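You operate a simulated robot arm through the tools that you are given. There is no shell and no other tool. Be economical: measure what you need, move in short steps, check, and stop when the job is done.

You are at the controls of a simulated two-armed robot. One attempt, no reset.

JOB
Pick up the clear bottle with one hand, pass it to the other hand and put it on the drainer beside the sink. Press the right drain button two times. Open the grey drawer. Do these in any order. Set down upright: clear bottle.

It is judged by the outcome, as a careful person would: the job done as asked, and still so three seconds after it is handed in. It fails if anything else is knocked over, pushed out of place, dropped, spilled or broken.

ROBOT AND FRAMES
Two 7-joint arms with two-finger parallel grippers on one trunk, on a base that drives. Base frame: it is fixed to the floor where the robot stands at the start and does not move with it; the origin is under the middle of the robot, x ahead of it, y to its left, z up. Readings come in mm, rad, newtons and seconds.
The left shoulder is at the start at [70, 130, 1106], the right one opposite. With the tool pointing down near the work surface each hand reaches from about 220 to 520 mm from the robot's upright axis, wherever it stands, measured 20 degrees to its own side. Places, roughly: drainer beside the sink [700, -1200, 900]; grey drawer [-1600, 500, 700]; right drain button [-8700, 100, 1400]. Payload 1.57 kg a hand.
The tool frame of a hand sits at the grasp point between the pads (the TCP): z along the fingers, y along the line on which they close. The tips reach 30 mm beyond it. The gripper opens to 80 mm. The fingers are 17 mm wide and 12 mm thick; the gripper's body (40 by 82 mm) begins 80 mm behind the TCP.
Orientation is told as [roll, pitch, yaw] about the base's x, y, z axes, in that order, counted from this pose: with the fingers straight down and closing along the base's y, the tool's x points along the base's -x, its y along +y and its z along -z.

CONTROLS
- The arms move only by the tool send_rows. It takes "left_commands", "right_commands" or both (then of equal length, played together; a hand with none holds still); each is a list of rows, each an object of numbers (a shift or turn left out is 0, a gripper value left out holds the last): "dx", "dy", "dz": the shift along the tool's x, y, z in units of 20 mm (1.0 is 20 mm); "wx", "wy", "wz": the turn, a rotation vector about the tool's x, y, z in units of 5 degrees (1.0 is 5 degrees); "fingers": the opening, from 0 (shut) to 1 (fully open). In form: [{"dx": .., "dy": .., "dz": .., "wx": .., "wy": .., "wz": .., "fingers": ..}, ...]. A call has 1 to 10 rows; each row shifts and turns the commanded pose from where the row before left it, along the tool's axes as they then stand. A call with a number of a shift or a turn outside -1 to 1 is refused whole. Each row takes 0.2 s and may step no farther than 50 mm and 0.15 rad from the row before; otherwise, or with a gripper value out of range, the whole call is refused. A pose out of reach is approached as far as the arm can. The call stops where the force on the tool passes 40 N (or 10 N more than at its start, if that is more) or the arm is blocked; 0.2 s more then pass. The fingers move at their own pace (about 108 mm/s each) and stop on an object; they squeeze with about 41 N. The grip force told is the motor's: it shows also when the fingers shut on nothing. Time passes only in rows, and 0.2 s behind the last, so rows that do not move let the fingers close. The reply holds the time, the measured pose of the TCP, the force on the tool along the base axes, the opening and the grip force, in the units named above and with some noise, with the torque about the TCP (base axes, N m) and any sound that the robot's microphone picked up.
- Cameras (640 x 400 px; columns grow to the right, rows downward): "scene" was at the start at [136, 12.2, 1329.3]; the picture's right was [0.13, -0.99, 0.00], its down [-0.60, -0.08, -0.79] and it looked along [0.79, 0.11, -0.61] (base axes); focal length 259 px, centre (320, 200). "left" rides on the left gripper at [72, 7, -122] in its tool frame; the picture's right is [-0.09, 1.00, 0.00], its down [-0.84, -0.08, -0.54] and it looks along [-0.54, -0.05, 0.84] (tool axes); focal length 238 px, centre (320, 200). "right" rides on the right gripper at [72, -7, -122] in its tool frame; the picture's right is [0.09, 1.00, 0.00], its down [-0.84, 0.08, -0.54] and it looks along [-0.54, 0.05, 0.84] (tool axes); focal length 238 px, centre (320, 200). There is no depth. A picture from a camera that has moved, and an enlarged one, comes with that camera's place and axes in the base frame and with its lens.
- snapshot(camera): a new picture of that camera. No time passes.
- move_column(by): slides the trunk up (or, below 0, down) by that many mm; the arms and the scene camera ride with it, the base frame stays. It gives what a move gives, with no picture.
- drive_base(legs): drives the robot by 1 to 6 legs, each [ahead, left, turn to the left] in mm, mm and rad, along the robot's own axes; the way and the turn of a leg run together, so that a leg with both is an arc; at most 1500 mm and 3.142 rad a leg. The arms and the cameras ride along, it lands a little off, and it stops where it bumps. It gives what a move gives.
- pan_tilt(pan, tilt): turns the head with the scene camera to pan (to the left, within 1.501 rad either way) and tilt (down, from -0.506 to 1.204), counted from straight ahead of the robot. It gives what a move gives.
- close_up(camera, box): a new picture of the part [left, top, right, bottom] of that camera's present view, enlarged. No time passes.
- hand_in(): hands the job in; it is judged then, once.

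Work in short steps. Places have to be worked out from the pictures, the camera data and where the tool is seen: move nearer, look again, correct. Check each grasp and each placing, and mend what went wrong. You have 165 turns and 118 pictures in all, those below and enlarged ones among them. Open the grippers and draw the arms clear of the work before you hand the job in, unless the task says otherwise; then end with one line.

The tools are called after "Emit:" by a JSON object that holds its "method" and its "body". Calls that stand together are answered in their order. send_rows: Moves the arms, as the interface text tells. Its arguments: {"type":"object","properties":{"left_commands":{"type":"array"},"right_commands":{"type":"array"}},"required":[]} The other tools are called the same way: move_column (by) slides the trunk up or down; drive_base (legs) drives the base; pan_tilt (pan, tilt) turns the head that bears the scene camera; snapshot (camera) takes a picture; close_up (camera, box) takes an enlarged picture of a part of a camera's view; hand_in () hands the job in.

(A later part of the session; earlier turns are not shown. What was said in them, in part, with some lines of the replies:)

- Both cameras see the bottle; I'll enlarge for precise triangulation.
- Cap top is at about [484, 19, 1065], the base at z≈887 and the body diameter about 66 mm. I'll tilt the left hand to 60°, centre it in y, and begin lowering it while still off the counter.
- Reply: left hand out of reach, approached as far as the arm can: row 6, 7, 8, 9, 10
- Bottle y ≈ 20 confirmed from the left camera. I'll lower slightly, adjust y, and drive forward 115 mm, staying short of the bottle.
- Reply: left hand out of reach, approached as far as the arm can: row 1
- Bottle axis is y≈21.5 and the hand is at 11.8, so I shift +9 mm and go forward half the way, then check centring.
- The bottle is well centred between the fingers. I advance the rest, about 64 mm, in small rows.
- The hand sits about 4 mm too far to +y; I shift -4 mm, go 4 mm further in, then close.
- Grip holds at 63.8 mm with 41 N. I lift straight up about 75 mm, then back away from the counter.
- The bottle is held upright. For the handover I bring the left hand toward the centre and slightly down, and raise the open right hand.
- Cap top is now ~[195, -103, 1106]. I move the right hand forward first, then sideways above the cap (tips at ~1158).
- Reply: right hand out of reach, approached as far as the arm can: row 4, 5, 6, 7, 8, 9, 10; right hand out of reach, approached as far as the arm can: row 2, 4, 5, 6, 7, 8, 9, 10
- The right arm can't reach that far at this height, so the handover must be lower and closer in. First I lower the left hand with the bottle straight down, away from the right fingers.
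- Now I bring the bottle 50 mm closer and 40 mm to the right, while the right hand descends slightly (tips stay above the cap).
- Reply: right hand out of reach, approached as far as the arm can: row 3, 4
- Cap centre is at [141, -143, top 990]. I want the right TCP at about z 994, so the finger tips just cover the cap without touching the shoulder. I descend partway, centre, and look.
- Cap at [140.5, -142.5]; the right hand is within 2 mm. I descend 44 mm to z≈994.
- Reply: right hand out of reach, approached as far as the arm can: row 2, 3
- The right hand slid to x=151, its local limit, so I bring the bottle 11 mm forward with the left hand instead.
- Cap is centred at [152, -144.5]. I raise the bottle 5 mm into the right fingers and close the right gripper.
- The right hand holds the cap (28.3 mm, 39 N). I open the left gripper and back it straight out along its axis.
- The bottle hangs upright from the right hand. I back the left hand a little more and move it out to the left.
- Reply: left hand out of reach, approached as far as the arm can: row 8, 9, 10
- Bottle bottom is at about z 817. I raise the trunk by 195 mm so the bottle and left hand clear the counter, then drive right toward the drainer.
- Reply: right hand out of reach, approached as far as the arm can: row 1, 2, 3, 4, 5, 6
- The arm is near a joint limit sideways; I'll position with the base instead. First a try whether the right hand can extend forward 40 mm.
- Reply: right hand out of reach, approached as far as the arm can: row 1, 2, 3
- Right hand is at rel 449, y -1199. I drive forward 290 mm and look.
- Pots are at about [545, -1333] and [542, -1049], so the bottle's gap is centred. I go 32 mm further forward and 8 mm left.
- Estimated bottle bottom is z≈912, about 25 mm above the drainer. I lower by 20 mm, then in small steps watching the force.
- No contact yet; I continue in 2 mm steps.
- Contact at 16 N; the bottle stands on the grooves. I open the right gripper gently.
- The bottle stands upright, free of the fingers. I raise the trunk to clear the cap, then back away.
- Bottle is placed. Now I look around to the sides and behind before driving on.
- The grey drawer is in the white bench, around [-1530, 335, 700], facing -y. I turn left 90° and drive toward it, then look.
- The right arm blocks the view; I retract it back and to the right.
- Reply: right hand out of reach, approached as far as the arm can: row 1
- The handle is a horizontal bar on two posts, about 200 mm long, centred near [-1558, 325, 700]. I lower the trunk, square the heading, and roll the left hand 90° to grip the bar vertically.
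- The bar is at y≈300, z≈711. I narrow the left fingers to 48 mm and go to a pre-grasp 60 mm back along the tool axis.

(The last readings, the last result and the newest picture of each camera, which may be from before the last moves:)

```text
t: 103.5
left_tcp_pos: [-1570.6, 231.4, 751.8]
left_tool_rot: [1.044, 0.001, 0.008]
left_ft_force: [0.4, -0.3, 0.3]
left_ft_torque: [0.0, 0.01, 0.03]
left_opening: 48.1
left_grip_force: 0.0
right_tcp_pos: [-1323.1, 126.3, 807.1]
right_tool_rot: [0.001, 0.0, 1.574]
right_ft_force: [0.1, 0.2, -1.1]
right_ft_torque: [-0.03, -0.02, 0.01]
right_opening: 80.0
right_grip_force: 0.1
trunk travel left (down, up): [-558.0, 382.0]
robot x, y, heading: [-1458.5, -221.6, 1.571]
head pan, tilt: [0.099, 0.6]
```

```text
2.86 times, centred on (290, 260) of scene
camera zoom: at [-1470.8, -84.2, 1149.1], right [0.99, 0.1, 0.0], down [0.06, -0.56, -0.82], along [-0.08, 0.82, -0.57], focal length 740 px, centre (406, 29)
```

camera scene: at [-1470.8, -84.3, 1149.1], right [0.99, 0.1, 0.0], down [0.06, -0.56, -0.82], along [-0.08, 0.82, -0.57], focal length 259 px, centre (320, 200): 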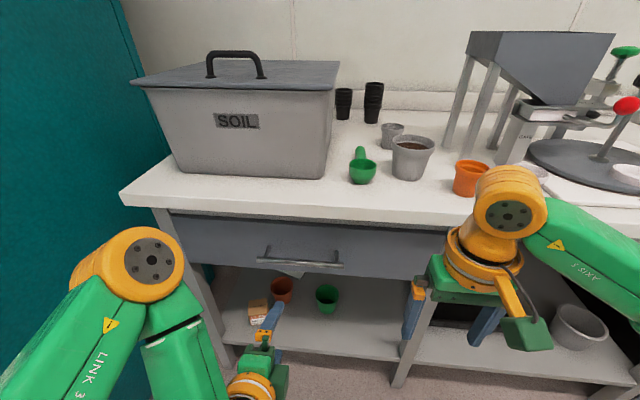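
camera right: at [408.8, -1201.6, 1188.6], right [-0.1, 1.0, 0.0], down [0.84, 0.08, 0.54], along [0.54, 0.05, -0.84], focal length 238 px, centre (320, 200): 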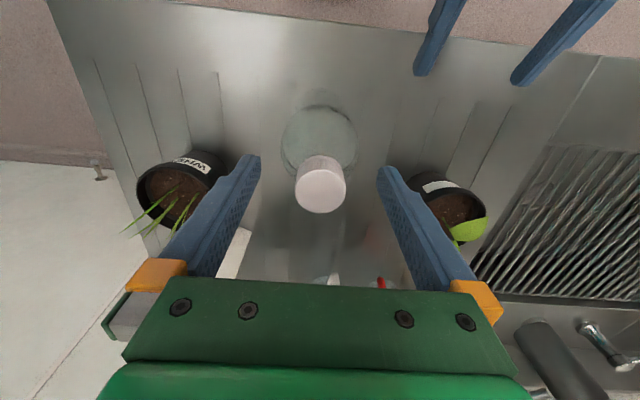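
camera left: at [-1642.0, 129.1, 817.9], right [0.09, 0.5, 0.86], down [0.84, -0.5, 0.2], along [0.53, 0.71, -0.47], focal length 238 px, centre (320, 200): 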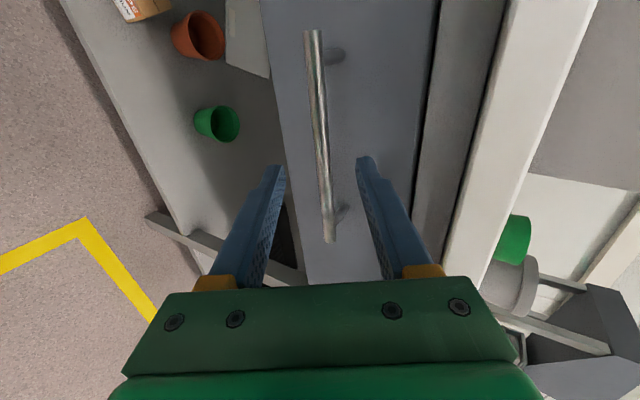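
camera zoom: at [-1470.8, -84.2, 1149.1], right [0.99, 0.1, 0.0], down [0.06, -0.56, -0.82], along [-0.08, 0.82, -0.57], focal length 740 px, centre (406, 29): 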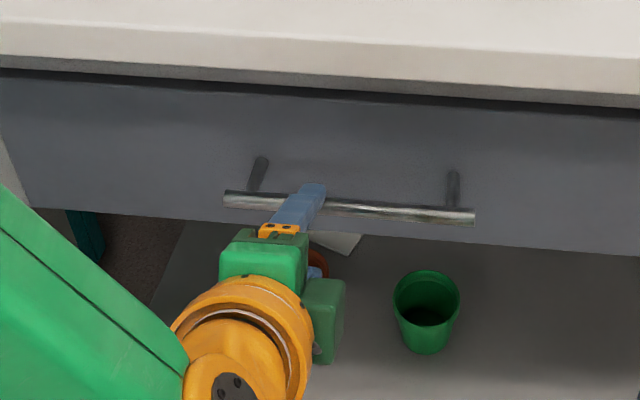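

The bar lies well between the fingers. I advance 58 mm along the tool axis and close on it.

Emit:
{"method": "send_rows", "body": {"left_commands": [{"dz": 0.75}, {"dz": 0.75}, {"dz": 0.75}, {"dz": 0.65}]}}

Emit:
{"method": "snapshot", "body": {"camera": "left"}}

```text
t: 104.5
left_tcp_pos: [-1571.7, 281.1, 721.0]
left_tool_rot: [1.044, 0.001, 0.006]
left_ft_force: [-0.1, 0.1, -0.4]
left_ft_torque: [0.05, 0.0, 0.02]
left_opening: 48.1
left_grip_force: 0.0
right_tcp_pos: [-1322.9, 124.9, 807.6]
right_tool_rot: [0.002, 0.002, 1.575]
right_ft_force: [-0.5, 0.2, -0.4]
right_ft_torque: [0.01, 0.0, -0.04]
right_opening: 80.0
right_grip_force: 0.0
trunk travel left (down, up): [-558.0, 382.0]
robot x, y, heading: [-1461.0, -220.6, 1.57]
head pan, tilt: [0.099, 0.6]
```

```text
54 pictures are left
camera left: at [-1642.7, 178.6, 788.3], right [0.09, 0.5, 0.86], down [0.84, -0.5, 0.2], along [0.53, 0.71, -0.47], focal length 238 px, centre (320, 200)
```

left: 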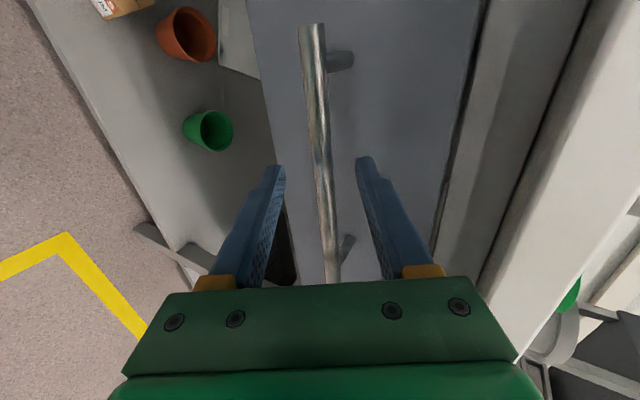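

Bar is ~20 mm beyond the TCP, within the pads. I advance 5 mm more and close.

Emit:
{"method": "send_rows", "body": {"left_commands": [{"dz": 0.25}, {"fingers": 0.3}, {"fingers": 0.0}, {}, {}]}}

Emit:
{"method": "snapshot", "body": {"camera": "left"}}

```text
t: 105.7
left_tcp_pos: [-1570.2, 284.5, 721.1]
left_tool_rot: [1.049, 0.001, 0.009]
left_ft_force: [-2.1, 5.7, 14.9]
left_ft_torque: [0.39, 0.12, 0.02]
left_opening: 13.6
left_grip_force: 29.3
right_tcp_pos: [-1321.9, 123.7, 807.9]
right_tool_rot: [0.002, 0.0, 1.574]
right_ft_force: [0.4, -0.2, 0.0]
right_ft_torque: [-0.02, 0.01, 0.01]
right_opening: 80.3
right_grip_force: 0.0
trunk travel left (down, up): [-558.0, 382.0]
robot x, y, heading: [-1459.3, -223.7, 1.578]
head pan, tilt: [0.099, 0.6]
```

```text
53 pictures are left
camera left: at [-1642.9, 181.5, 787.3], right [0.09, 0.5, 0.86], down [0.84, -0.5, 0.2], along [0.53, 0.71, -0.46], focal length 238 px, centre (320, 200)
```

left: 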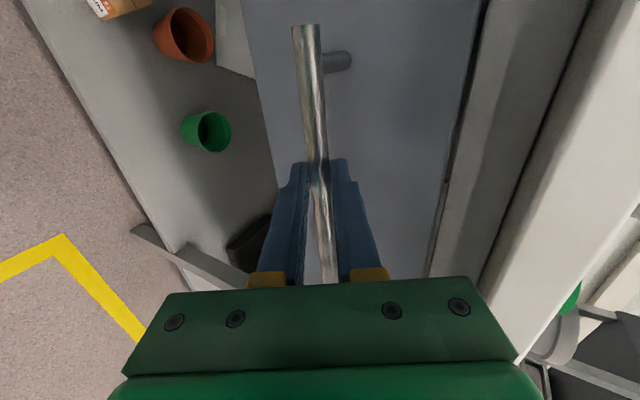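

Gripped on the bar (13.6 mm, 29 N). I pull by driving back 80 mm first.

Emit:
{"method": "drive_base", "body": {"legs": [[-80, 0, 0]]}}

Emit:
{"method": "snapshot", "body": {"camera": "scene"}}

```text
t: 106.8
left_tcp_pos: [-1572.2, 202.2, 721.5]
left_tool_rot: [1.049, 0.001, 0.009]
left_ft_force: [-1.9, 0.0, 13.1]
left_ft_torque: [0.38, 0.22, 0.19]
left_opening: 13.6
left_grip_force: 29.8
right_tcp_pos: [-1322.4, 42.7, 808.8]
right_tool_rot: [0.001, 0.0, 1.574]
right_ft_force: [-1.0, -0.1, 0.4]
right_ft_torque: [0.0, 0.01, 0.05]
right_opening: 80.1
right_grip_force: 0.0
trunk travel left (down, up): [-558.0, 382.0]
robot x, y, heading: [-1465.0, -303.7, 1.572]
head pan, tilt: [0.099, 0.6]
```

```text
52 pictures are left
camera scene: at [-1470.4, -167.7, 1149.7], right [0.99, 0.1, 0.0], down [0.06, -0.56, -0.83], along [-0.08, 0.82, -0.56], focal length 259 px, centre (320, 200)
```

scene: 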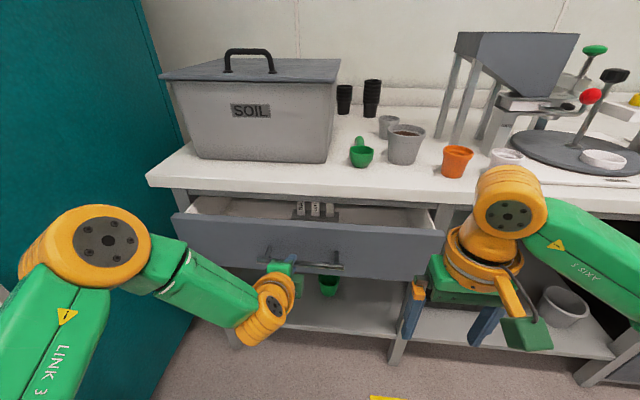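

The drawer is opening smoothly. I pull further, 170 mm more.

Emit:
{"method": "drive_base", "body": {"legs": [[-170, 0, 0]]}}

Emit:
{"method": "snapshot", "body": {"camera": "scene"}}

```text
t: 108.2
left_tcp_pos: [-1571.8, 34.0, 720.7]
left_tool_rot: [1.048, 0.003, 0.009]
left_ft_force: [-1.1, 0.9, 11.0]
left_ft_torque: [0.27, 0.21, 0.12]
left_opening: 13.5
left_grip_force: 30.6
right_tcp_pos: [-1322.4, -127.3, 807.8]
right_tool_rot: [0.001, -0.002, 1.574]
right_ft_force: [0.9, 1.2, 0.2]
right_ft_torque: [0.02, 0.01, -0.04]
right_opening: 79.8
right_grip_force: 0.0
trunk travel left (down, up): [-558.0, 382.0]
robot x, y, heading: [-1458.6, -472.8, 1.575]
head pan, tilt: [0.099, 0.6]
```

```text
51 pictures are left
camera scene: at [-1470.1, -336.8, 1149.6], right [0.99, 0.1, 0.0], down [0.06, -0.56, -0.83], along [-0.09, 0.82, -0.56], focal length 259 px, centre (320, 200)
```

scene: 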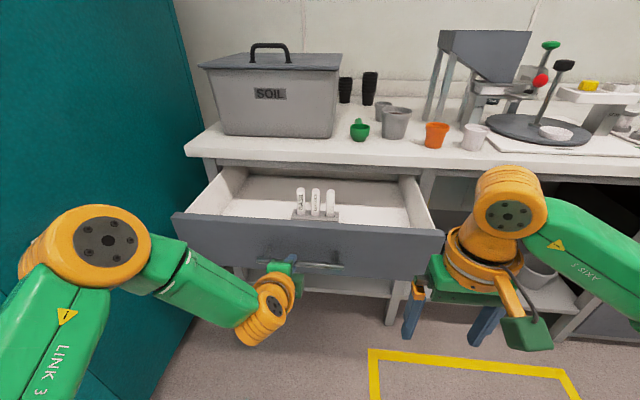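

The drawer is open 250 mm. I pull 60 mm more to be sure it is properly open.

Emit:
{"method": "drive_base", "body": {"legs": [[-60, 0, 0]]}}

Emit:
{"method": "snapshot", "body": {"camera": "scene"}}

```text
t: 109.2
left_tcp_pos: [-1572.6, -25.3, 720.6]
left_tool_rot: [1.048, 0.003, 0.012]
left_ft_force: [-3.9, 0.4, 7.4]
left_ft_torque: [0.23, 0.36, 0.39]
left_opening: 13.7
left_grip_force: 30.1
right_tcp_pos: [-1321.6, -186.6, 808.2]
right_tool_rot: [0.002, -0.002, 1.572]
right_ft_force: [-0.1, -0.9, -0.1]
right_ft_torque: [0.01, -0.01, 0.01]
right_opening: 79.7
right_grip_force: 0.1
trunk travel left (down, up): [-558.0, 382.0]
robot x, y, heading: [-1458.1, -531.3, 1.579]
head pan, tilt: [0.099, 0.6]
```

```text
50 pictures are left
camera scene: at [-1470.4, -396.3, 1149.5], right [0.99, 0.1, 0.0], down [0.06, -0.56, -0.83], along [-0.08, 0.82, -0.56], focal length 259 px, centre (320, 200)
```

scene: 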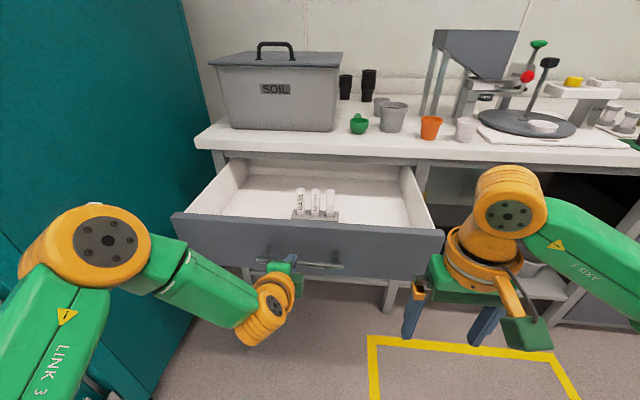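

Well open. I release to 48 mm and withdraw straight along the tool axis.

Emit:
{"method": "send_rows", "body": {"left_commands": [{"fingers": 0.6}, {"fingers": 0.6}, {}, {"dz": -0.75}, {"dz": -0.75}, {"dz": -1}, {"dz": -1}, {"dz": -1}]}}

Emit:
{"method": "drive_base", "body": {"legs": [[-300, 0, 0]]}}

Emit:
{"method": "snapshot", "body": {"camera": "scene"}}

```text
t: 111.0
left_tcp_pos: [-1571.9, -102.9, 765.4]
left_tool_rot: [1.046, 0.002, 0.01]
left_ft_force: [-0.2, 0.5, 0.1]
left_ft_torque: [0.01, 0.02, -0.01]
left_opening: 47.9
left_grip_force: 0.1
right_tcp_pos: [-1321.4, -185.6, 807.9]
right_tool_rot: [0.003, 0.0, 1.573]
right_ft_force: [-0.4, -0.5, 0.2]
right_ft_torque: [0.0, 0.0, -0.03]
right_opening: 79.9
right_grip_force: 0.1
trunk travel left (down, up): [-558.0, 382.0]
robot x, y, heading: [-1461.7, -532.1, 1.577]
head pan, tilt: [0.099, 0.6]
```

```text
t: 113.1
left_tcp_pos: [-1571.1, -407.4, 763.9]
left_tool_rot: [1.048, 0.003, 0.009]
left_ft_force: [0.5, 0.0, 0.9]
left_ft_torque: [-0.05, -0.03, -0.01]
left_opening: 48.0
left_grip_force: 0.1
right_tcp_pos: [-1320.6, -488.4, 806.9]
right_tool_rot: [0.002, 0.002, 1.576]
right_ft_force: [0.6, -0.9, 0.4]
right_ft_torque: [-0.03, 0.0, 0.0]
right_opening: 80.0
right_grip_force: 0.1
trunk travel left (down, up): [-558.0, 382.0]
robot x, y, heading: [-1457.0, -836.4, 1.573]
head pan, tilt: [0.099, 0.6]
```

```text
49 pictures are left
camera scene: at [-1468.8, -697.2, 1149.1], right [0.99, 0.1, 0.0], down [0.06, -0.56, -0.82], along [-0.09, 0.82, -0.57], focal length 259 px, centre (320, 200)
```

scene: 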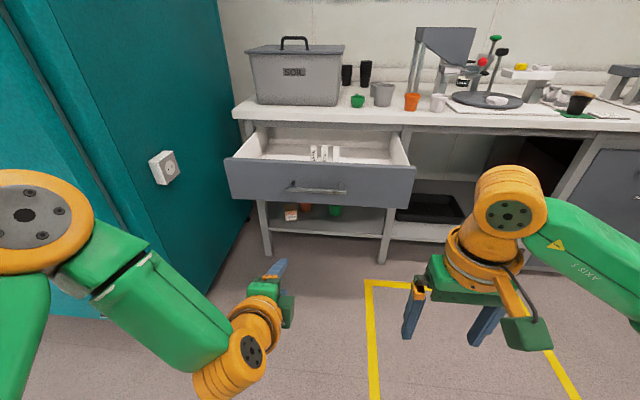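

The drawer stays open. Now the drain button, far at -x. I first move away from the teal cabinet, raise the trunk, and turn left to look.

Emit:
{"method": "drive_base", "body": {"legs": [[0, -450, 0], [0, 0, 1.571]]}}

Emit:
{"method": "move_column", "body": {"by": 380}}

Emit:
{"method": "pan_tilt", "body": {"pan": 0.0, "tilt": 0.15}}

Emit:
{"method": "snapshot", "body": {"camera": "scene"}}

```text
t: 119.5
left_tcp_pos: [-1448.9, -936.0, 764.1]
left_tool_rot: [1.048, 0.002, 1.558]
left_ft_force: [-1.0, 0.4, -0.2]
left_ft_torque: [-0.03, 0.03, 0.0]
left_opening: 48.0
left_grip_force: 0.1
right_tcp_pos: [-1359.9, -685.7, 807.4]
right_tool_rot: [0.001, 0.002, 3.122]
right_ft_force: [-0.3, -0.3, 0.1]
right_ft_torque: [0.03, 0.06, -0.01]
right_opening: 80.1
right_grip_force: 0.1
trunk travel left (down, up): [-558.0, 382.0]
robot x, y, heading: [-1014.2, -832.4, 3.119]
head pan, tilt: [0.099, 0.6]
```

```text
t: 123.2
left_tcp_pos: [-1448.8, -934.1, 1144.7]
left_tool_rot: [1.046, 0.001, 1.558]
left_ft_force: [0.5, 0.4, -0.5]
left_ft_torque: [0.01, -0.03, 0.0]
left_opening: 47.8
left_grip_force: 0.0
right_tcp_pos: [-1361.2, -685.7, 1186.5]
right_tool_rot: [0.002, 0.001, 3.123]
right_ft_force: [-0.4, -0.1, -0.8]
right_ft_torque: [0.02, 0.03, 0.04]
right_opening: 80.1
right_grip_force: 0.1
trunk travel left (down, up): [-938.0, 2.0]
robot x, y, heading: [-1016.5, -828.5, 3.125]
head pan, tilt: [0.099, 0.6]
```

```text
t: 124.1
left_tcp_pos: [-1447.5, -934.8, 1143.8]
left_tool_rot: [1.048, 0.001, 1.559]
left_ft_force: [-0.3, -0.3, 0.8]
left_ft_torque: [0.01, 0.01, 0.01]
left_opening: 48.0
left_grip_force: 0.1
right_tcp_pos: [-1360.0, -686.9, 1187.2]
right_tool_rot: [0.002, 0.002, 3.123]
right_ft_force: [0.5, -0.8, 0.1]
right_ft_torque: [0.0, -0.01, 0.03]
right_opening: 80.2
right_grip_force: 0.0
trunk travel left (down, up): [-938.0, 2.0]
robot x, y, heading: [-1016.3, -835.3, 3.121]
head pan, tilt: [0.0, 0.15]
```

```text
48 pictures are left
camera scene: at [-1159.3, -829.9, 1570.5], right [0.02, 1.0, 0.0], down [0.15, 0.0, -0.99], along [-0.99, 0.02, -0.15], focal length 259 px, centre (320, 200)
```

scene: 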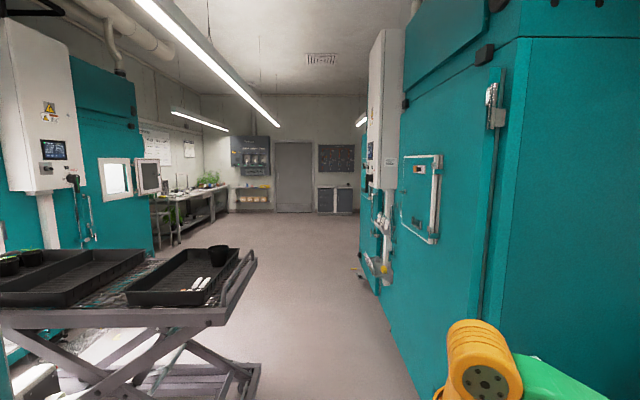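

A corridor leads to the far wall; the button's rough place would be around pixel (347,167). I enlarge there.

Emit:
{"method": "close_up", "body": {"camera": "scene", "box": [220, 110, 400, 230]}}

Emit:
{"method": "drive_base", "body": {"legs": [[0, -130, 0.02], [1300, 0, 0]]}}

Emit:
{"method": "snapshot", "body": {"camera": "scene"}}

```text
3.33 times, centred on (310, 170) of scene
camera zoom: at [-1159.3, -829.9, 1570.5], right [0.02, 1.0, 0.0], down [0.15, 0.0, -0.99], along [-0.99, 0.02, -0.15], focal length 863 px, centre (353, 300)
```

zoom: 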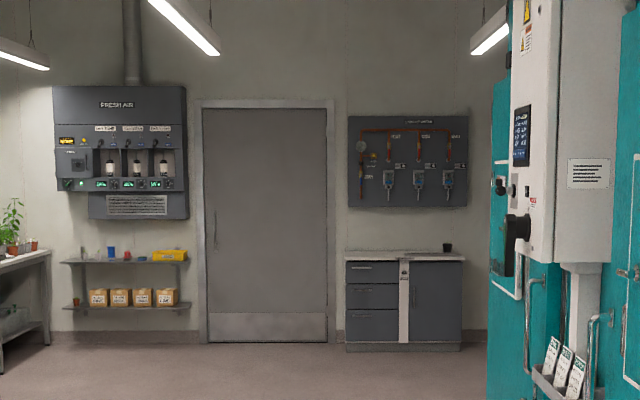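

```text
t: 131.4
left_tcp_pos: [-2726.4, -794.3, 1145.0]
left_tool_rot: [1.047, 0.002, 1.562]
left_ft_force: [-0.3, 0.5, 0.1]
left_ft_torque: [0.04, -0.01, -0.01]
left_opening: 48.0
left_grip_force: 0.1
right_tcp_pos: [-2639.1, -546.3, 1188.2]
right_tool_rot: [0.001, 0.0, 3.127]
right_ft_force: [-0.5, -0.8, 0.4]
right_ft_torque: [-0.01, 0.01, 0.0]
right_opening: 80.2
right_grip_force: 0.0
trunk travel left (down, up): [-938.0, 2.0]
robot x, y, heading: [-2293.8, -690.0, 3.129]
head pan, tilt: [0.0, 0.15]
```

```text
46 pictures are left
camera scene: at [-2437.5, -688.5, 1570.7], right [0.01, 1.0, 0.0], down [0.15, 0.0, -0.99], along [-0.99, 0.01, -0.15], focal length 259 px, centre (320, 200)
```

scene: 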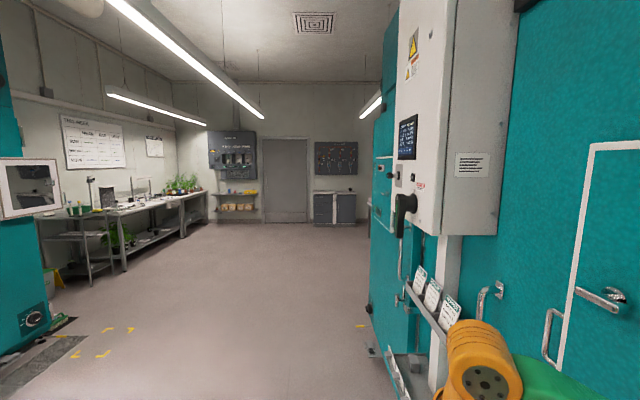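

The panel with buttons hangs on the far wall right of the door, above a grey cabinet. I drive on down the corridor, keeping slightly left of the protruding white cabinet.

Emit:
{"method": "drive_base", "body": {"legs": [[600, 90, 0.01], [1500, 0, 0], [1500, 0, 0]]}}

Emit:
{"method": "snapshot", "body": {"camera": "scene"}}

```text
t: 148.8
left_tcp_pos: [-6297.1, -969.5, 1145.3]
left_tool_rot: [1.046, 0.001, 1.627]
left_ft_force: [0.8, -0.7, 0.5]
left_ft_torque: [0.03, -0.02, -0.01]
left_opening: 48.1
left_grip_force: 0.0
right_tcp_pos: [-6225.8, -716.6, 1187.9]
right_tool_rot: [0.002, 0.0, -3.092]
right_ft_force: [0.6, -0.1, 1.1]
right_ft_torque: [0.0, 0.04, 0.05]
right_opening: 80.1
right_grip_force: 0.1
trunk travel left (down, up): [-938.0, 2.0]
robot x, y, heading: [-5877.3, -835.6, -3.09]
head pan, tilt: [0.0, 0.15]
```

```text
45 pictures are left
camera scene: at [-6015.4, -844.9, 1570.7], right [-0.05, 1.0, 0.0], down [0.15, 0.01, -0.99], along [-0.99, -0.05, -0.15], focal length 259 px, centre (320, 200)
```

scene: 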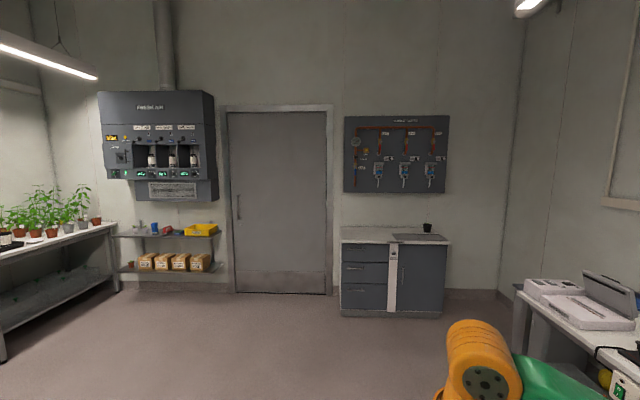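

Emit:
{"method": "close_up", "body": {"camera": "scene", "box": [335, 105, 460, 205]}}

Emit:
{"method": "close_up", "body": {"camera": "scene", "box": [90, 80, 225, 205]}}

```text
4.00 times, centred on (398, 155) of scene
camera zoom: at [-6015.4, -844.9, 1570.7], right [-0.05, 1.0, 0.0], down [0.15, 0.01, -0.99], along [-0.99, -0.05, -0.15], focal length 1036 px, centre (10, 380)
```

zoom: 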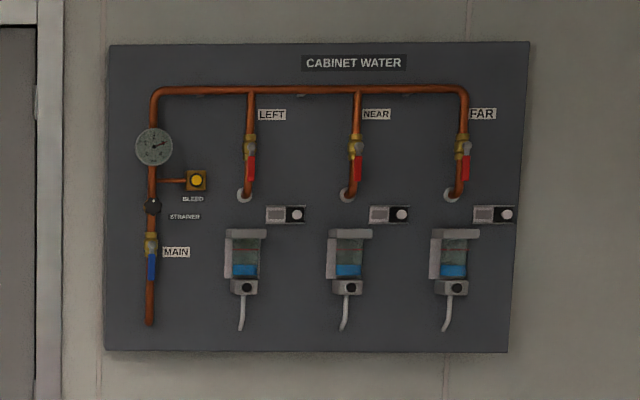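

```text
3.20 times, centred on (158, 142) of scene
camera zoom: at [-6015.4, -844.9, 1570.7], right [-0.05, 1.0, 0.0], down [0.15, 0.01, -0.99], along [-0.99, -0.05, -0.15], focal length 829 px, centre (840, 384)
```

zoom: 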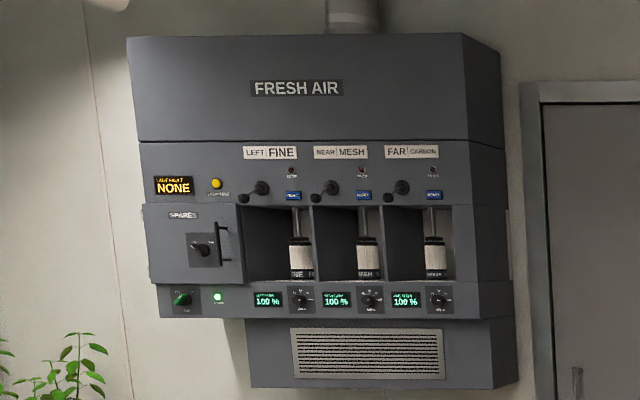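

The water panel has three drain cups, each with a black button at the bottom; the rightmost is near [-8700, 143, 1408], matching the hint. I drive past the bench and then sideways to face it.

Emit:
{"method": "drive_base", "body": {"legs": [[0, 0, -0.05], [1400, 0, 0], [500, 0, 0], [0, -800, 0]]}}

Emit:
{"method": "pan_tilt", "body": {"pan": -0.1, "tilt": 0.3}}

Emit:
{"method": "snapshot", "body": {"camera": "scene"}}

```text
t: 162.5
left_tcp_pos: [-8157.0, -116.4, 1144.3]
left_tool_rot: [1.047, 0.0, 1.558]
left_ft_force: [-0.3, -0.6, 0.2]
left_ft_torque: [-0.02, 0.0, 0.0]
left_opening: 48.0
left_grip_force: 0.1
right_tcp_pos: [-8068.5, 133.2, 1187.4]
right_tool_rot: [0.002, 0.003, 3.12]
right_ft_force: [0.4, -0.5, -0.7]
right_ft_torque: [0.0, 0.01, 0.01]
right_opening: 80.1
right_grip_force: 0.0
trunk travel left (down, up): [-938.0, 2.0]
robot x, y, heading: [-7723.2, -13.8, 3.122]
head pan, tilt: [0.0, 0.15]
```

```text
t: 163.2
left_tcp_pos: [-8156.8, -114.4, 1144.8]
left_tool_rot: [1.046, 0.003, 1.557]
left_ft_force: [0.0, -0.1, -0.8]
left_ft_torque: [-0.01, 0.01, 0.02]
left_opening: 48.1
left_grip_force: 0.1
right_tcp_pos: [-8068.2, 134.3, 1187.9]
right_tool_rot: [0.003, 0.001, 3.12]
right_ft_force: [-1.2, 0.0, 0.3]
right_ft_torque: [-0.05, -0.04, -0.01]
right_opening: 79.9
right_grip_force: 0.1
trunk travel left (down, up): [-938.0, 2.0]
robot x, y, heading: [-7724.5, -15.4, 3.12]
head pan, tilt: [-0.099, 0.3]
```

```text
42 pictures are left
camera scene: at [-7867.5, -0.7, 1556.6], right [0.12, 0.99, 0.0], down [0.29, -0.03, -0.96], along [-0.95, 0.11, -0.3], focal length 259 px, centre (320, 200)
```

scene: 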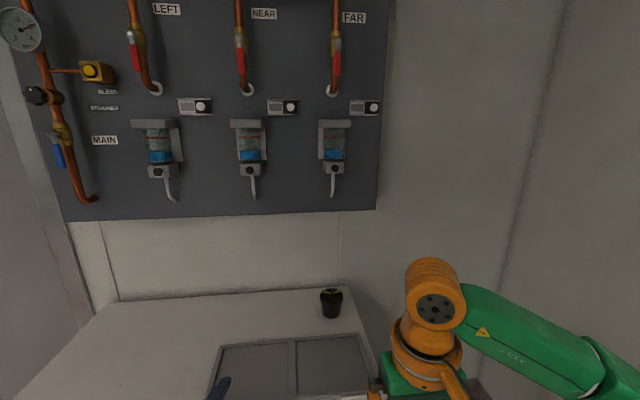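

Emit:
{"method": "close_up", "body": {"camera": "scene", "box": [290, 80, 400, 210]}}

```text
3.08 times, centred on (345, 145) of scene
camera zoom: at [-7867.5, -0.7, 1556.6], right [0.12, 0.99, 0.0], down [0.29, -0.03, -0.96], along [-0.95, 0.11, -0.3], focal length 797 px, centre (243, 369)
```

zoom: 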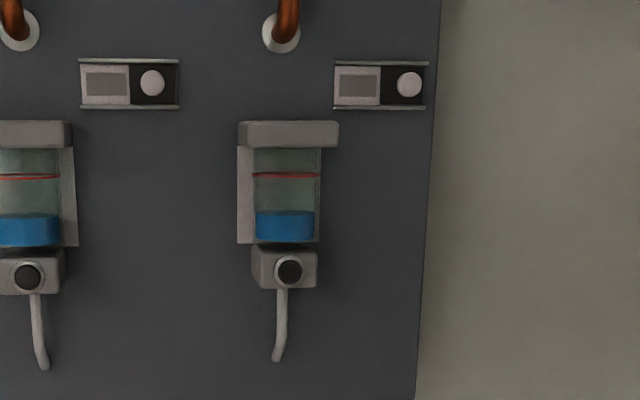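

The drain button of the rightmost (FAR) trap is a black round knob. I close the right fingers and bring the right tool horizontal while rising.

Emit:
{"method": "send_rows", "body": {"right_commands": [{"wy": -1, "dx": -0.6, "fingers": 0}, {"wy": -1, "dx": -0.6}, {"wy": -1, "dx": -0.6}, {"wy": -1, "dx": -0.6}, {"wy": -1, "dx": -0.6}, {"wy": -1, "dx": -0.6}, {"wy": -1, "dx": -0.6}, {"wy": -1, "dx": -0.6}, {"wy": -1, "dx": -0.6}, {"wy": -1, "dx": -0.6}]}}

Emit:
{"method": "send_rows", "body": {"right_commands": [{"wy": -1, "dx": -0.6}, {"wy": -1, "dx": -0.6}, {"wy": -1, "dx": -0.6}, {"wy": -1, "dx": -0.6}, {"wy": -1, "dx": -0.6}, {"wy": -1, "dx": -0.6}, {"wy": -1, "dx": -0.6}, {"wy": -1, "dx": -0.6}, {"dx": -1}, {"dx": -1}]}}

Emit:
{"method": "snapshot", "body": {"camera": "right"}}

Emit:
{"method": "snapshot", "body": {"camera": "scene"}}

```text
t: 165.4
left_tcp_pos: [-8156.4, -115.0, 1144.6]
left_tool_rot: [1.047, 0.002, 1.557]
left_ft_force: [-0.1, 0.5, 0.0]
left_ft_torque: [0.04, -0.01, 0.0]
left_opening: 48.2
left_grip_force: 0.1
right_tcp_pos: [-8176.0, 135.8, 1231.7]
right_tool_rot: [0.003, -0.872, 3.118]
right_ft_force: [-0.4, 0.7, 0.8]
right_ft_torque: [-0.03, 0.0, 0.02]
right_opening: 0.0
right_grip_force: 21.1
trunk travel left (down, up): [-938.0, 2.0]
robot x, y, heading: [-7724.5, -13.6, 3.122]
head pan, tilt: [-0.099, 0.3]
```

```text
t: 167.6
left_tcp_pos: [-8157.2, -114.4, 1144.4]
left_tool_rot: [1.046, 0.002, 1.556]
left_ft_force: [-0.3, 0.0, 0.2]
left_ft_torque: [0.01, 0.02, 0.0]
left_opening: 47.9
left_grip_force: 0.1
right_tcp_pos: [-8211.5, 117.8, 1340.2]
right_tool_rot: [0.04, -1.447, 3.122]
right_ft_force: [-0.8, 0.4, -0.5]
right_ft_torque: [-0.01, 0.03, 0.0]
right_opening: 0.0
right_grip_force: 21.0
right hand out of reach, approached as far as the arm can: row 7, 8
trunk travel left (down, up): [-938.0, 2.0]
robot x, y, heading: [-7722.8, -10.2, 3.122]
head pan, tilt: [-0.099, 0.3]
```

```text
40 pictures are left
camera right: at [-8082.0, 127.6, 1284.9], right [0.03, -1.0, -0.09], down [0.43, -0.06, 0.9], along [-0.9, -0.07, 0.43], focal length 238 px, centre (320, 200)
```

right: 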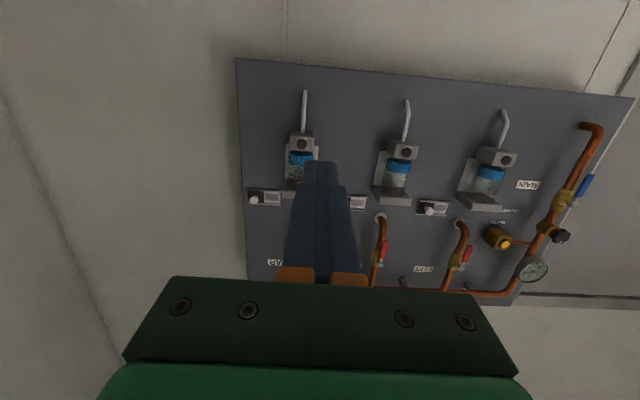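

```text
39 pictures are left
camera scene: at [-7867.1, -0.7, 1556.6], right [0.12, 0.99, 0.0], down [0.29, -0.04, -0.96], along [-0.95, 0.11, -0.3], focal length 259 px, centre (320, 200)
```

scene: 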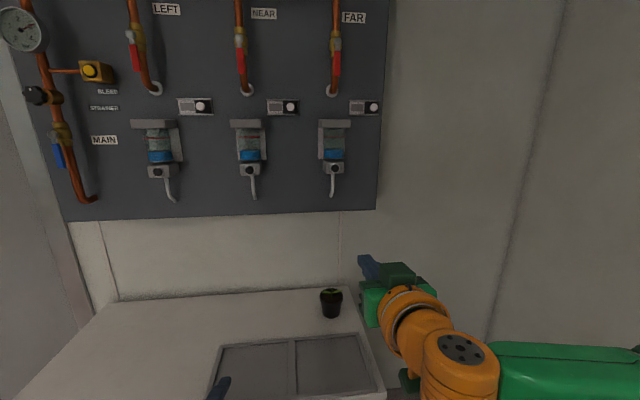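

Button triangulates to about [-8647, 138, 1412]. I raise the right hand 75 mm and shift it to y≈138, then recheck.

Emit:
{"method": "send_rows", "body": {"right_commands": [{"dx": -0.95, "dy": -0.25}, {"dx": -0.95, "dy": -0.25}, {"dx": -0.95, "dy": -0.25}, {"dx": -0.95, "dy": -0.25}]}}

Emit:
{"method": "snapshot", "body": {"camera": "right"}}

Emit:
{"method": "snapshot", "body": {"camera": "scene"}}

```text
t: 168.6
left_tcp_pos: [-8157.2, -115.0, 1145.5]
left_tool_rot: [1.046, 0.001, 1.557]
left_ft_force: [-1.0, 1.2, 0.0]
left_ft_torque: [-0.05, 0.02, 0.0]
left_opening: 48.1
left_grip_force: 0.1
right_tcp_pos: [-8224.1, 139.6, 1414.8]
right_tool_rot: [0.041, -1.442, 3.119]
right_ft_force: [0.8, -0.3, 0.7]
right_ft_torque: [-0.02, -0.02, 0.02]
right_opening: 0.0
right_grip_force: 21.1
trunk travel left (down, up): [-938.0, 2.0]
robot x, y, heading: [-7722.9, -13.4, 3.119]
head pan, tilt: [-0.099, 0.3]
```

```text
38 pictures are left
camera right: at [-8093.5, 149.3, 1359.2], right [0.03, -1.0, -0.09], down [0.43, -0.06, 0.9], along [-0.9, -0.07, 0.43], focal length 238 px, centre (320, 200)
```

right: 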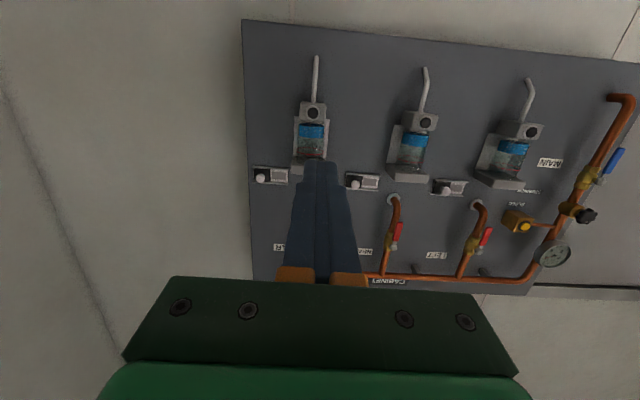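

```text
37 pictures are left
camera scene: at [-7867.4, -0.3, 1556.6], right [0.12, 0.99, 0.0], down [0.29, -0.04, -0.96], along [-0.95, 0.11, -0.3], focal length 259 px, centre (320, 200)
```

scene: 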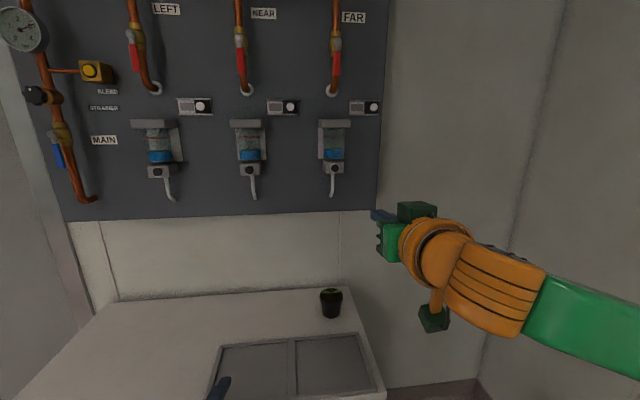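

Button confirmed at about [-8647, 139, 1413]. I drive forward 290 mm and look again.

Emit:
{"method": "drive_base", "body": {"legs": [[290, 6, 0.02]]}}

Emit:
{"method": "snapshot", "body": {"camera": "right"}}

Emit:
{"method": "snapshot", "body": {"camera": "scene"}}

```text
t: 170.7
left_tcp_pos: [-8449.2, -126.5, 1146.6]
left_tool_rot: [1.051, 0.001, 1.581]
left_ft_force: [0.1, 0.4, -0.8]
left_ft_torque: [0.01, 0.01, -0.02]
left_opening: 48.4
left_grip_force: 0.1
right_tcp_pos: [-8520.8, 125.0, 1415.6]
right_tool_rot: [0.044, -1.447, 3.138]
right_ft_force: [0.8, -0.3, -0.7]
right_ft_torque: [-0.03, 0.0, 0.01]
right_opening: 0.0
right_grip_force: 21.0
trunk travel left (down, up): [-938.0, 2.0]
robot x, y, heading: [-8025.1, -14.0, -3.14]
head pan, tilt: [-0.099, 0.3]
```

```text
36 pictures are left
camera right: at [-8391.4, 138.0, 1360.1], right [0.05, -0.99, -0.09], down [0.44, -0.05, 0.9], along [-0.9, -0.09, 0.43], focal length 238 px, centre (320, 200)
```

right: 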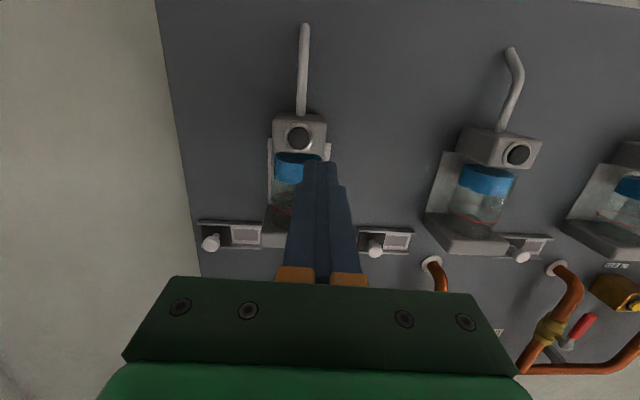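

```text
35 pictures are left
camera scene: at [-8161.7, -6.5, 1557.0], right [0.1, 1.0, 0.0], down [0.29, -0.03, -0.96], along [-0.95, 0.09, -0.29], focal length 259 px, centre (320, 200)
```

scene: 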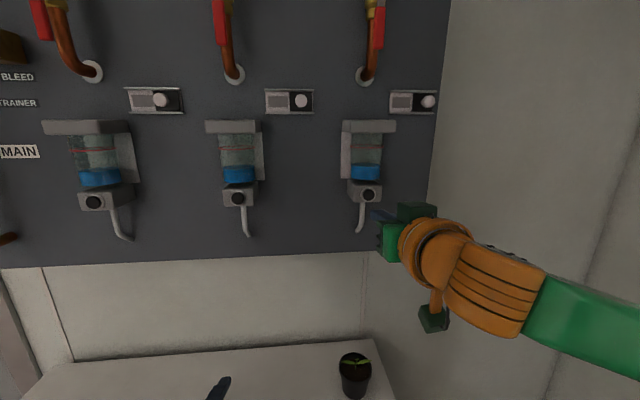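

Button at [-8650, 139.5, 1413]; the fingertip is at [-8551, 125, 1412]. I align y and advance 60 mm.

Emit:
{"method": "send_rows", "body": {"right_commands": [{"dy": -0.73}, {"dz": 1, "dx": -0.12}, {"dz": 1, "dx": -0.12}, {"dz": 0.8, "dx": -0.1}]}}

Emit:
{"method": "snapshot", "body": {"camera": "right"}}

Emit:
{"method": "close_up", "body": {"camera": "scene", "box": [300, 110, 460, 270]}}

```text
t: 171.7
left_tcp_pos: [-8455.0, -126.4, 1143.3]
left_tool_rot: [1.046, 0.001, 1.58]
left_ft_force: [0.0, 0.1, 0.3]
left_ft_torque: [-0.01, -0.02, -0.04]
left_opening: 47.8
left_grip_force: 0.0
right_tcp_pos: [-8582.8, 136.7, 1412.3]
right_tool_rot: [0.037, -1.444, -3.141]
right_ft_force: [-0.6, 0.3, 0.1]
right_ft_torque: [0.01, -0.02, 0.0]
right_opening: 0.1
right_grip_force: 21.0
trunk travel left (down, up): [-938.0, 2.0]
robot x, y, heading: [-8022.0, -16.4, -3.138]
head pan, tilt: [-0.099, 0.3]
```

```text
34 pictures are left
camera right: at [-8452.8, 149.2, 1357.6], right [0.05, -0.99, -0.09], down [0.43, -0.06, 0.9], along [-0.9, -0.09, 0.43], focal length 238 px, centre (320, 200)
```

right: 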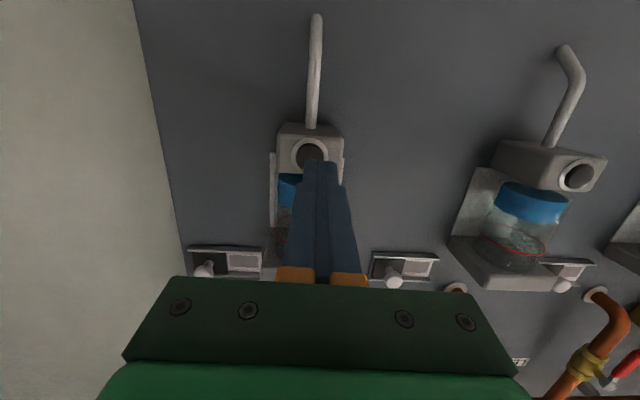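

```text
2.50 times, centred on (380, 190) of scene
camera zoom: at [-8167.0, -6.8, 1556.5], right [0.1, 1.0, 0.0], down [0.3, -0.03, -0.95], along [-0.95, 0.09, -0.3], focal length 648 px, centre (170, 225)
```

zoom: 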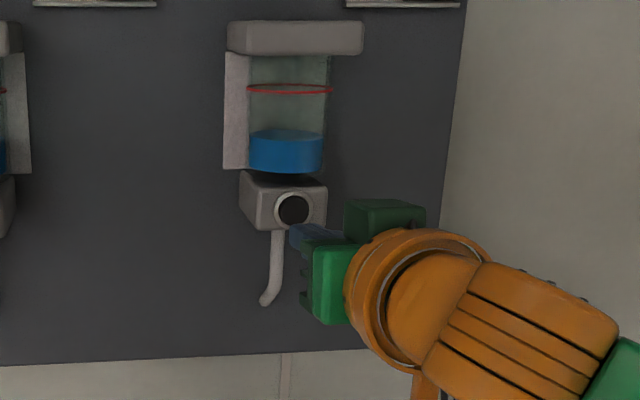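

Fingertip is about 35 mm short, 4 mm low and 4 mm off in y. I correct and approach to about 10 mm.

Emit:
{"method": "send_rows", "body": {"right_commands": [{"dy": -0.27, "dx": -0.23}, {"dz": 0.65, "dx": -0.08}, {"dz": 0.6, "dx": -0.08}]}}

Emit:
{"method": "close_up", "body": {"camera": "right", "box": [240, 80, 400, 240]}}

Emit:
{"method": "close_up", "body": {"camera": "scene", "box": [340, 150, 420, 230]}}

```text
t: 172.5
left_tcp_pos: [-8452.9, -126.6, 1144.1]
left_tool_rot: [1.047, 0.003, 1.579]
left_ft_force: [-0.6, 0.1, 0.5]
left_ft_torque: [0.01, -0.02, 0.0]
left_opening: 48.2
left_grip_force: 0.1
right_tcp_pos: [-8608.5, 142.2, 1417.2]
right_tool_rot: [0.035, -1.445, -3.137]
right_ft_force: [0.2, 0.0, -0.7]
right_ft_torque: [0.0, 0.0, -0.01]
right_opening: 0.3
right_grip_force: 21.3
trunk travel left (down, up): [-938.0, 2.0]
robot x, y, heading: [-8019.6, -17.1, -3.141]
head pan, tilt: [-0.099, 0.3]
```

```text
2.50 times, centred on (320, 160) of right
camera zoom: at [-8478.9, 154.6, 1361.9], right [0.05, -0.99, -0.09], down [0.43, -0.06, 0.9], along [-0.9, -0.09, 0.43], focal length 596 px, centre (320, 300)
```

zoom: 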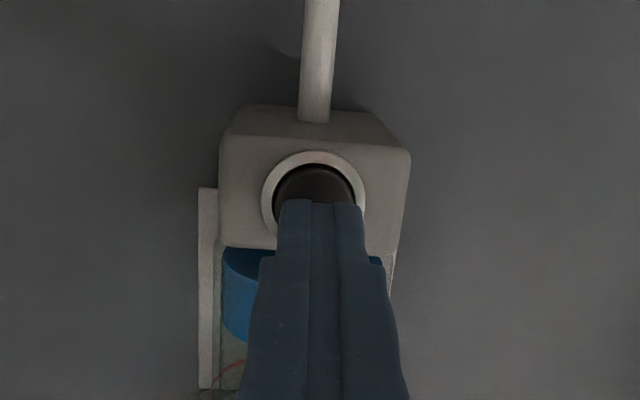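

```text
5.00 times, centred on (380, 190) of scene
camera zoom: at [-8166.8, -7.1, 1556.5], right [0.1, 1.0, 0.0], down [0.3, -0.03, -0.95], along [-0.95, 0.09, -0.3], focal length 1295 px, centre (20, 250)
```

zoom: 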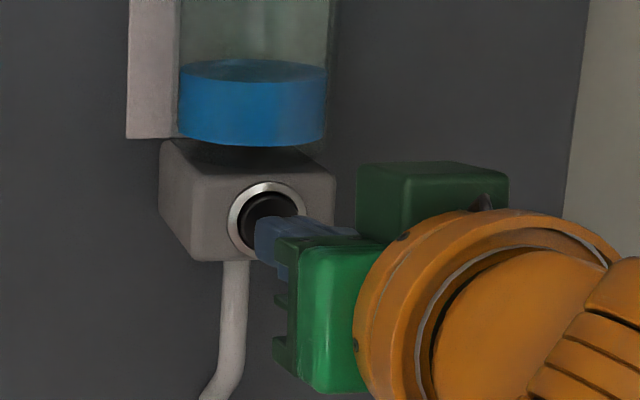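

The tip is centred on the button within ~2 mm, about 10 mm off. I press forward in 4 mm rows and watch force and sound.

Emit:
{"method": "send_rows", "body": {"right_commands": [{"dz": 0.2, "dx": -0.03}, {"dz": 0.2, "dx": -0.03}, {"dz": 0.2, "dx": -0.03}]}}

```text
t: 173.3
left_tcp_pos: [-8453.3, -126.6, 1144.6]
left_tool_rot: [1.048, 0.001, 1.578]
left_ft_force: [0.4, -0.4, -0.4]
left_ft_torque: [0.02, 0.03, 0.0]
left_opening: 48.0
left_grip_force: 0.0
right_tcp_pos: [-8619.3, 141.8, 1418.0]
right_tool_rot: [0.037, -1.445, -3.137]
right_ft_force: [0.1, 0.0, 0.7]
right_ft_torque: [-0.03, 0.0, 0.07]
right_opening: 0.1
right_grip_force: 20.9
trunk travel left (down, up): [-938.0, 2.0]
robot x, y, heading: [-8024.5, -14.1, -3.14]
head pan, tilt: [-0.099, 0.3]
```

No contact yet; two more 3 mm rows.

Emit:
{"method": "send_rows", "body": {"right_commands": [{"dz": 0.15}, {"dz": 0.15}]}}

Emit:
{"method": "close_up", "body": {"camera": "scene", "box": [340, 150, 420, 230]}}

```text
t: 173.9
left_tcp_pos: [-8451.8, -126.0, 1144.0]
left_tool_rot: [1.05, 0.001, 1.58]
left_ft_force: [-0.6, 0.8, -0.4]
left_ft_torque: [0.01, 0.0, 0.01]
left_opening: 47.8
left_grip_force: 0.0
right_tcp_pos: [-8624.3, 142.9, 1417.5]
right_tool_rot: [0.047, -1.446, 3.137]
right_ft_force: [1.7, 0.4, -0.7]
right_ft_torque: [0.0, -0.02, 0.01]
right_opening: 0.0
right_grip_force: 21.2
trunk travel left (down, up): [-938.0, 2.0]
robot x, y, heading: [-8022.3, -16.0, -3.138]
head pan, tilt: [-0.099, 0.3]
heard: click
```

```text
5.00 times, centred on (380, 190) of scene
camera zoom: at [-8164.0, -6.2, 1556.7], right [0.1, 1.0, 0.0], down [0.29, -0.03, -0.96], along [-0.95, 0.09, -0.29], focal length 1295 px, centre (20, 250)
```

zoom: 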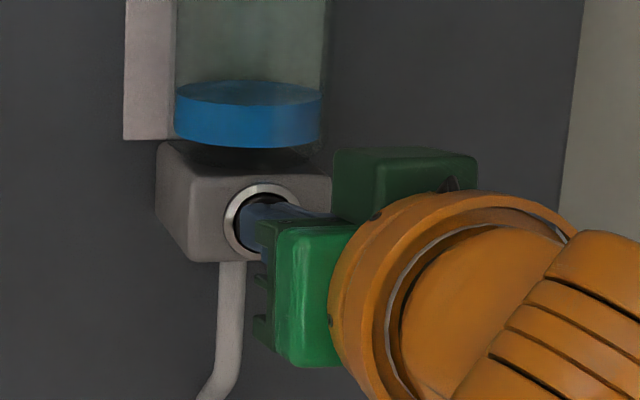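

A click was heard: first press. I back off 16 mm to release and look at the effect.

Emit:
{"method": "send_rows", "body": {"right_commands": [{"dz": -0.4}, {"dz": -0.4}, {}]}}

Emit:
{"method": "close_up", "body": {"camera": "scene", "box": [320, 80, 440, 230]}}

```text
t: 174.7
left_tcp_pos: [-8452.9, -126.3, 1143.8]
left_tool_rot: [1.048, 0.001, 1.58]
left_ft_force: [-0.8, 0.0, 0.6]
left_ft_torque: [-0.01, -0.03, 0.01]
left_opening: 47.9
left_grip_force: 0.0
right_tcp_pos: [-8610.2, 140.9, 1420.6]
right_tool_rot: [0.042, -1.445, 3.142]
right_ft_force: [0.6, -0.4, 0.4]
right_ft_torque: [0.03, 0.0, -0.02]
right_opening: 0.0
right_grip_force: 21.6
trunk travel left (down, up): [-938.0, 2.0]
robot x, y, heading: [-8021.3, -12.0, -3.141]
head pan, tilt: [-0.099, 0.3]
```

```text
2.67 times, centred on (380, 155) of scene
camera zoom: at [-8165.5, -6.6, 1556.6], right [0.1, 1.0, 0.0], down [0.29, -0.03, -0.96], along [-0.95, 0.09, -0.3], focal length 691 px, centre (160, 320)
```

zoom: 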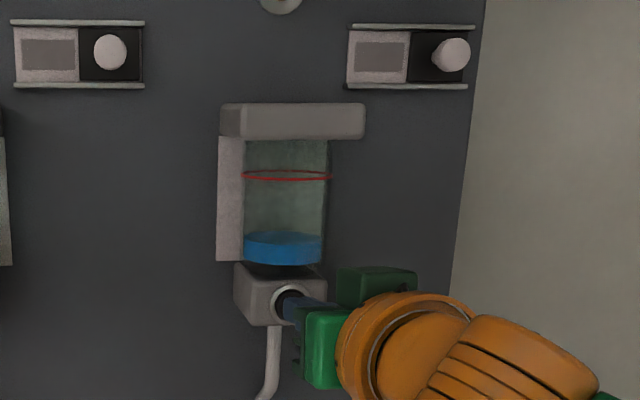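

Released, the water level dropped a bit. Now the second press, 3 mm lower to stay centred, to the same depth.

Emit:
{"method": "send_rows", "body": {"right_commands": [{"dx": 0.12}, {"dz": 0.35, "dx": -0.03}, {"dz": 0.35, "dx": -0.03}]}}

```text
t: 175.5
left_tcp_pos: [-8452.7, -126.8, 1143.3]
left_tool_rot: [1.047, 0.002, 1.578]
left_ft_force: [0.3, 0.7, -0.5]
left_ft_torque: [0.01, 0.0, -0.01]
left_opening: 47.8
left_grip_force: 0.0
right_tcp_pos: [-8623.9, 141.2, 1416.3]
right_tool_rot: [0.04, -1.444, -3.141]
right_ft_force: [1.5, 0.2, -0.4]
right_ft_torque: [0.0, 0.01, -0.02]
right_opening: 0.2
right_grip_force: 21.6
trunk travel left (down, up): [-938.0, 2.0]
robot x, y, heading: [-8021.5, -14.3, -3.136]
head pan, tilt: [-0.099, 0.3]
```

Light contact but no click yet; 2 mm more.

Emit:
{"method": "send_rows", "body": {"right_commands": [{"dz": 0.12}]}}

```text
t: 175.9
left_tcp_pos: [-8451.4, -126.2, 1145.1]
left_tool_rot: [1.05, 0.003, 1.58]
left_ft_force: [-0.1, 0.3, 0.6]
left_ft_torque: [0.0, -0.03, -0.05]
left_opening: 48.1
left_grip_force: 0.0
right_tcp_pos: [-8625.1, 140.7, 1417.4]
right_tool_rot: [0.045, -1.447, 3.14]
right_ft_force: [1.8, -0.2, -0.9]
right_ft_torque: [0.01, -0.06, -0.04]
right_opening: 0.0
right_grip_force: 21.5
trunk travel left (down, up): [-938.0, 2.0]
robot x, y, heading: [-8020.7, -16.3, -3.138]
head pan, tilt: [-0.099, 0.3]
heard: click
```

The second click was heard. I release straight back, in one go, well clear of the button.

Emit:
{"method": "send_rows", "body": {"right_commands": [{"dz": -0.8}, {"dz": -1}, {"dz": -1}, {"dz": -1}, {"dz": -1}]}}

Emit:
{"method": "drive_base", "body": {"legs": [[-350, 0, 0]]}}

Emit:
{"method": "snapshot", "body": {"camera": "scene"}}

Emit:
{"method": "close_up", "body": {"camera": "scene", "box": [290, 80, 400, 210]}}

```text
t: 177.1
left_tcp_pos: [-8451.1, -126.4, 1144.9]
left_tool_rot: [1.05, 0.001, 1.579]
left_ft_force: [-0.1, -0.3, 0.0]
left_ft_torque: [0.02, 0.01, 0.04]
left_opening: 48.2
left_grip_force: 0.0
right_tcp_pos: [-8528.8, 145.4, 1428.8]
right_tool_rot: [0.04, -1.445, -3.139]
right_ft_force: [0.8, -0.5, -0.5]
right_ft_torque: [0.01, 0.04, -0.01]
right_opening: 0.0
right_grip_force: 21.3
trunk travel left (down, up): [-938.0, 2.0]
robot x, y, heading: [-8022.2, -15.0, -3.139]
head pan, tilt: [-0.099, 0.3]
```

```text
t: 179.3
left_tcp_pos: [-8112.0, -125.9, 1143.5]
left_tool_rot: [1.046, 0.002, 1.573]
left_ft_force: [-0.8, 0.3, -0.6]
left_ft_torque: [0.01, -0.01, 0.01]
left_opening: 48.0
left_grip_force: 0.1
right_tcp_pos: [-8187.9, 146.6, 1426.5]
right_tool_rot: [0.042, -1.441, 3.139]
right_ft_force: [0.4, 0.0, -0.2]
right_ft_torque: [-0.02, 0.01, -0.01]
right_opening: 0.0
right_grip_force: 21.4
trunk travel left (down, up): [-938.0, 2.0]
robot x, y, heading: [-7677.7, -13.4, 3.137]
head pan, tilt: [-0.099, 0.3]
```

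```text
28 pictures are left
camera scene: at [-7824.6, -6.3, 1556.2], right [0.1, 0.99, 0.0], down [0.3, -0.03, -0.95], along [-0.95, 0.1, -0.3], focal length 259 px, centre (320, 200)
```

scene: 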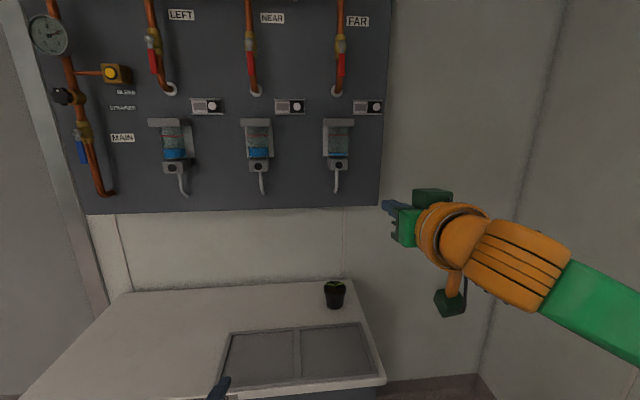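

```text
3.08 times, centred on (345, 145) of scene
camera zoom: at [-7824.6, -6.3, 1556.2], right [0.1, 0.99, 0.0], down [0.3, -0.03, -0.95], along [-0.95, 0.1, -0.3], focal length 797 px, centre (243, 369)
```

zoom: 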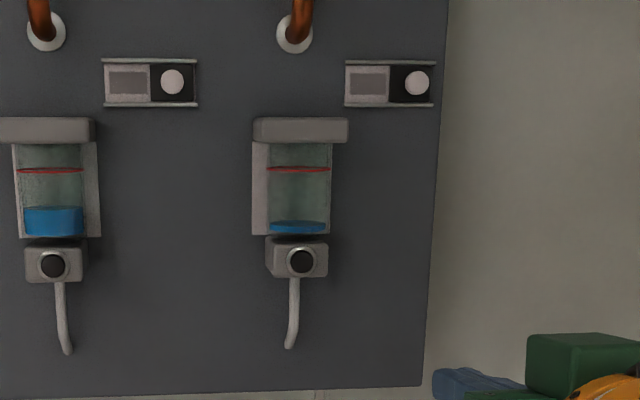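

The level in the right trap fell after each press. I open both grippers; the arms are clear of everything.

Emit:
{"method": "send_rows", "body": {"left_commands": [{"fingers": 1}, {}, {}], "right_commands": [{"fingers": 1}, {}, {}]}}

Emit:
{"method": "hand_in", "body": {}}

```text
t: 180.1
left_tcp_pos: [-8108.1, -125.4, 1144.5]
left_tool_rot: [1.047, 0.002, 1.574]
left_ft_force: [-0.5, -0.5, -0.8]
left_ft_torque: [-0.03, 0.01, -0.02]
left_opening: 79.9
left_grip_force: 0.0
right_tcp_pos: [-8184.4, 146.2, 1428.0]
right_tool_rot: [0.041, -1.445, 3.137]
right_ft_force: [-0.2, 0.9, -0.3]
right_ft_torque: [0.02, -0.01, 0.0]
right_opening: 80.0
right_grip_force: 0.0
trunk travel left (down, up): [-938.0, 2.0]
robot x, y, heading: [-7676.1, -16.5, 3.141]
head pan, tilt: [-0.099, 0.3]
```

```text
The job is handed in.
```

I passed the clear bottle from the left hand to the right and stood it upright on the drainer, opened the grey drawer about 310 mm, and pressed the right drain button twice (two clicks heard); the job is handed in.
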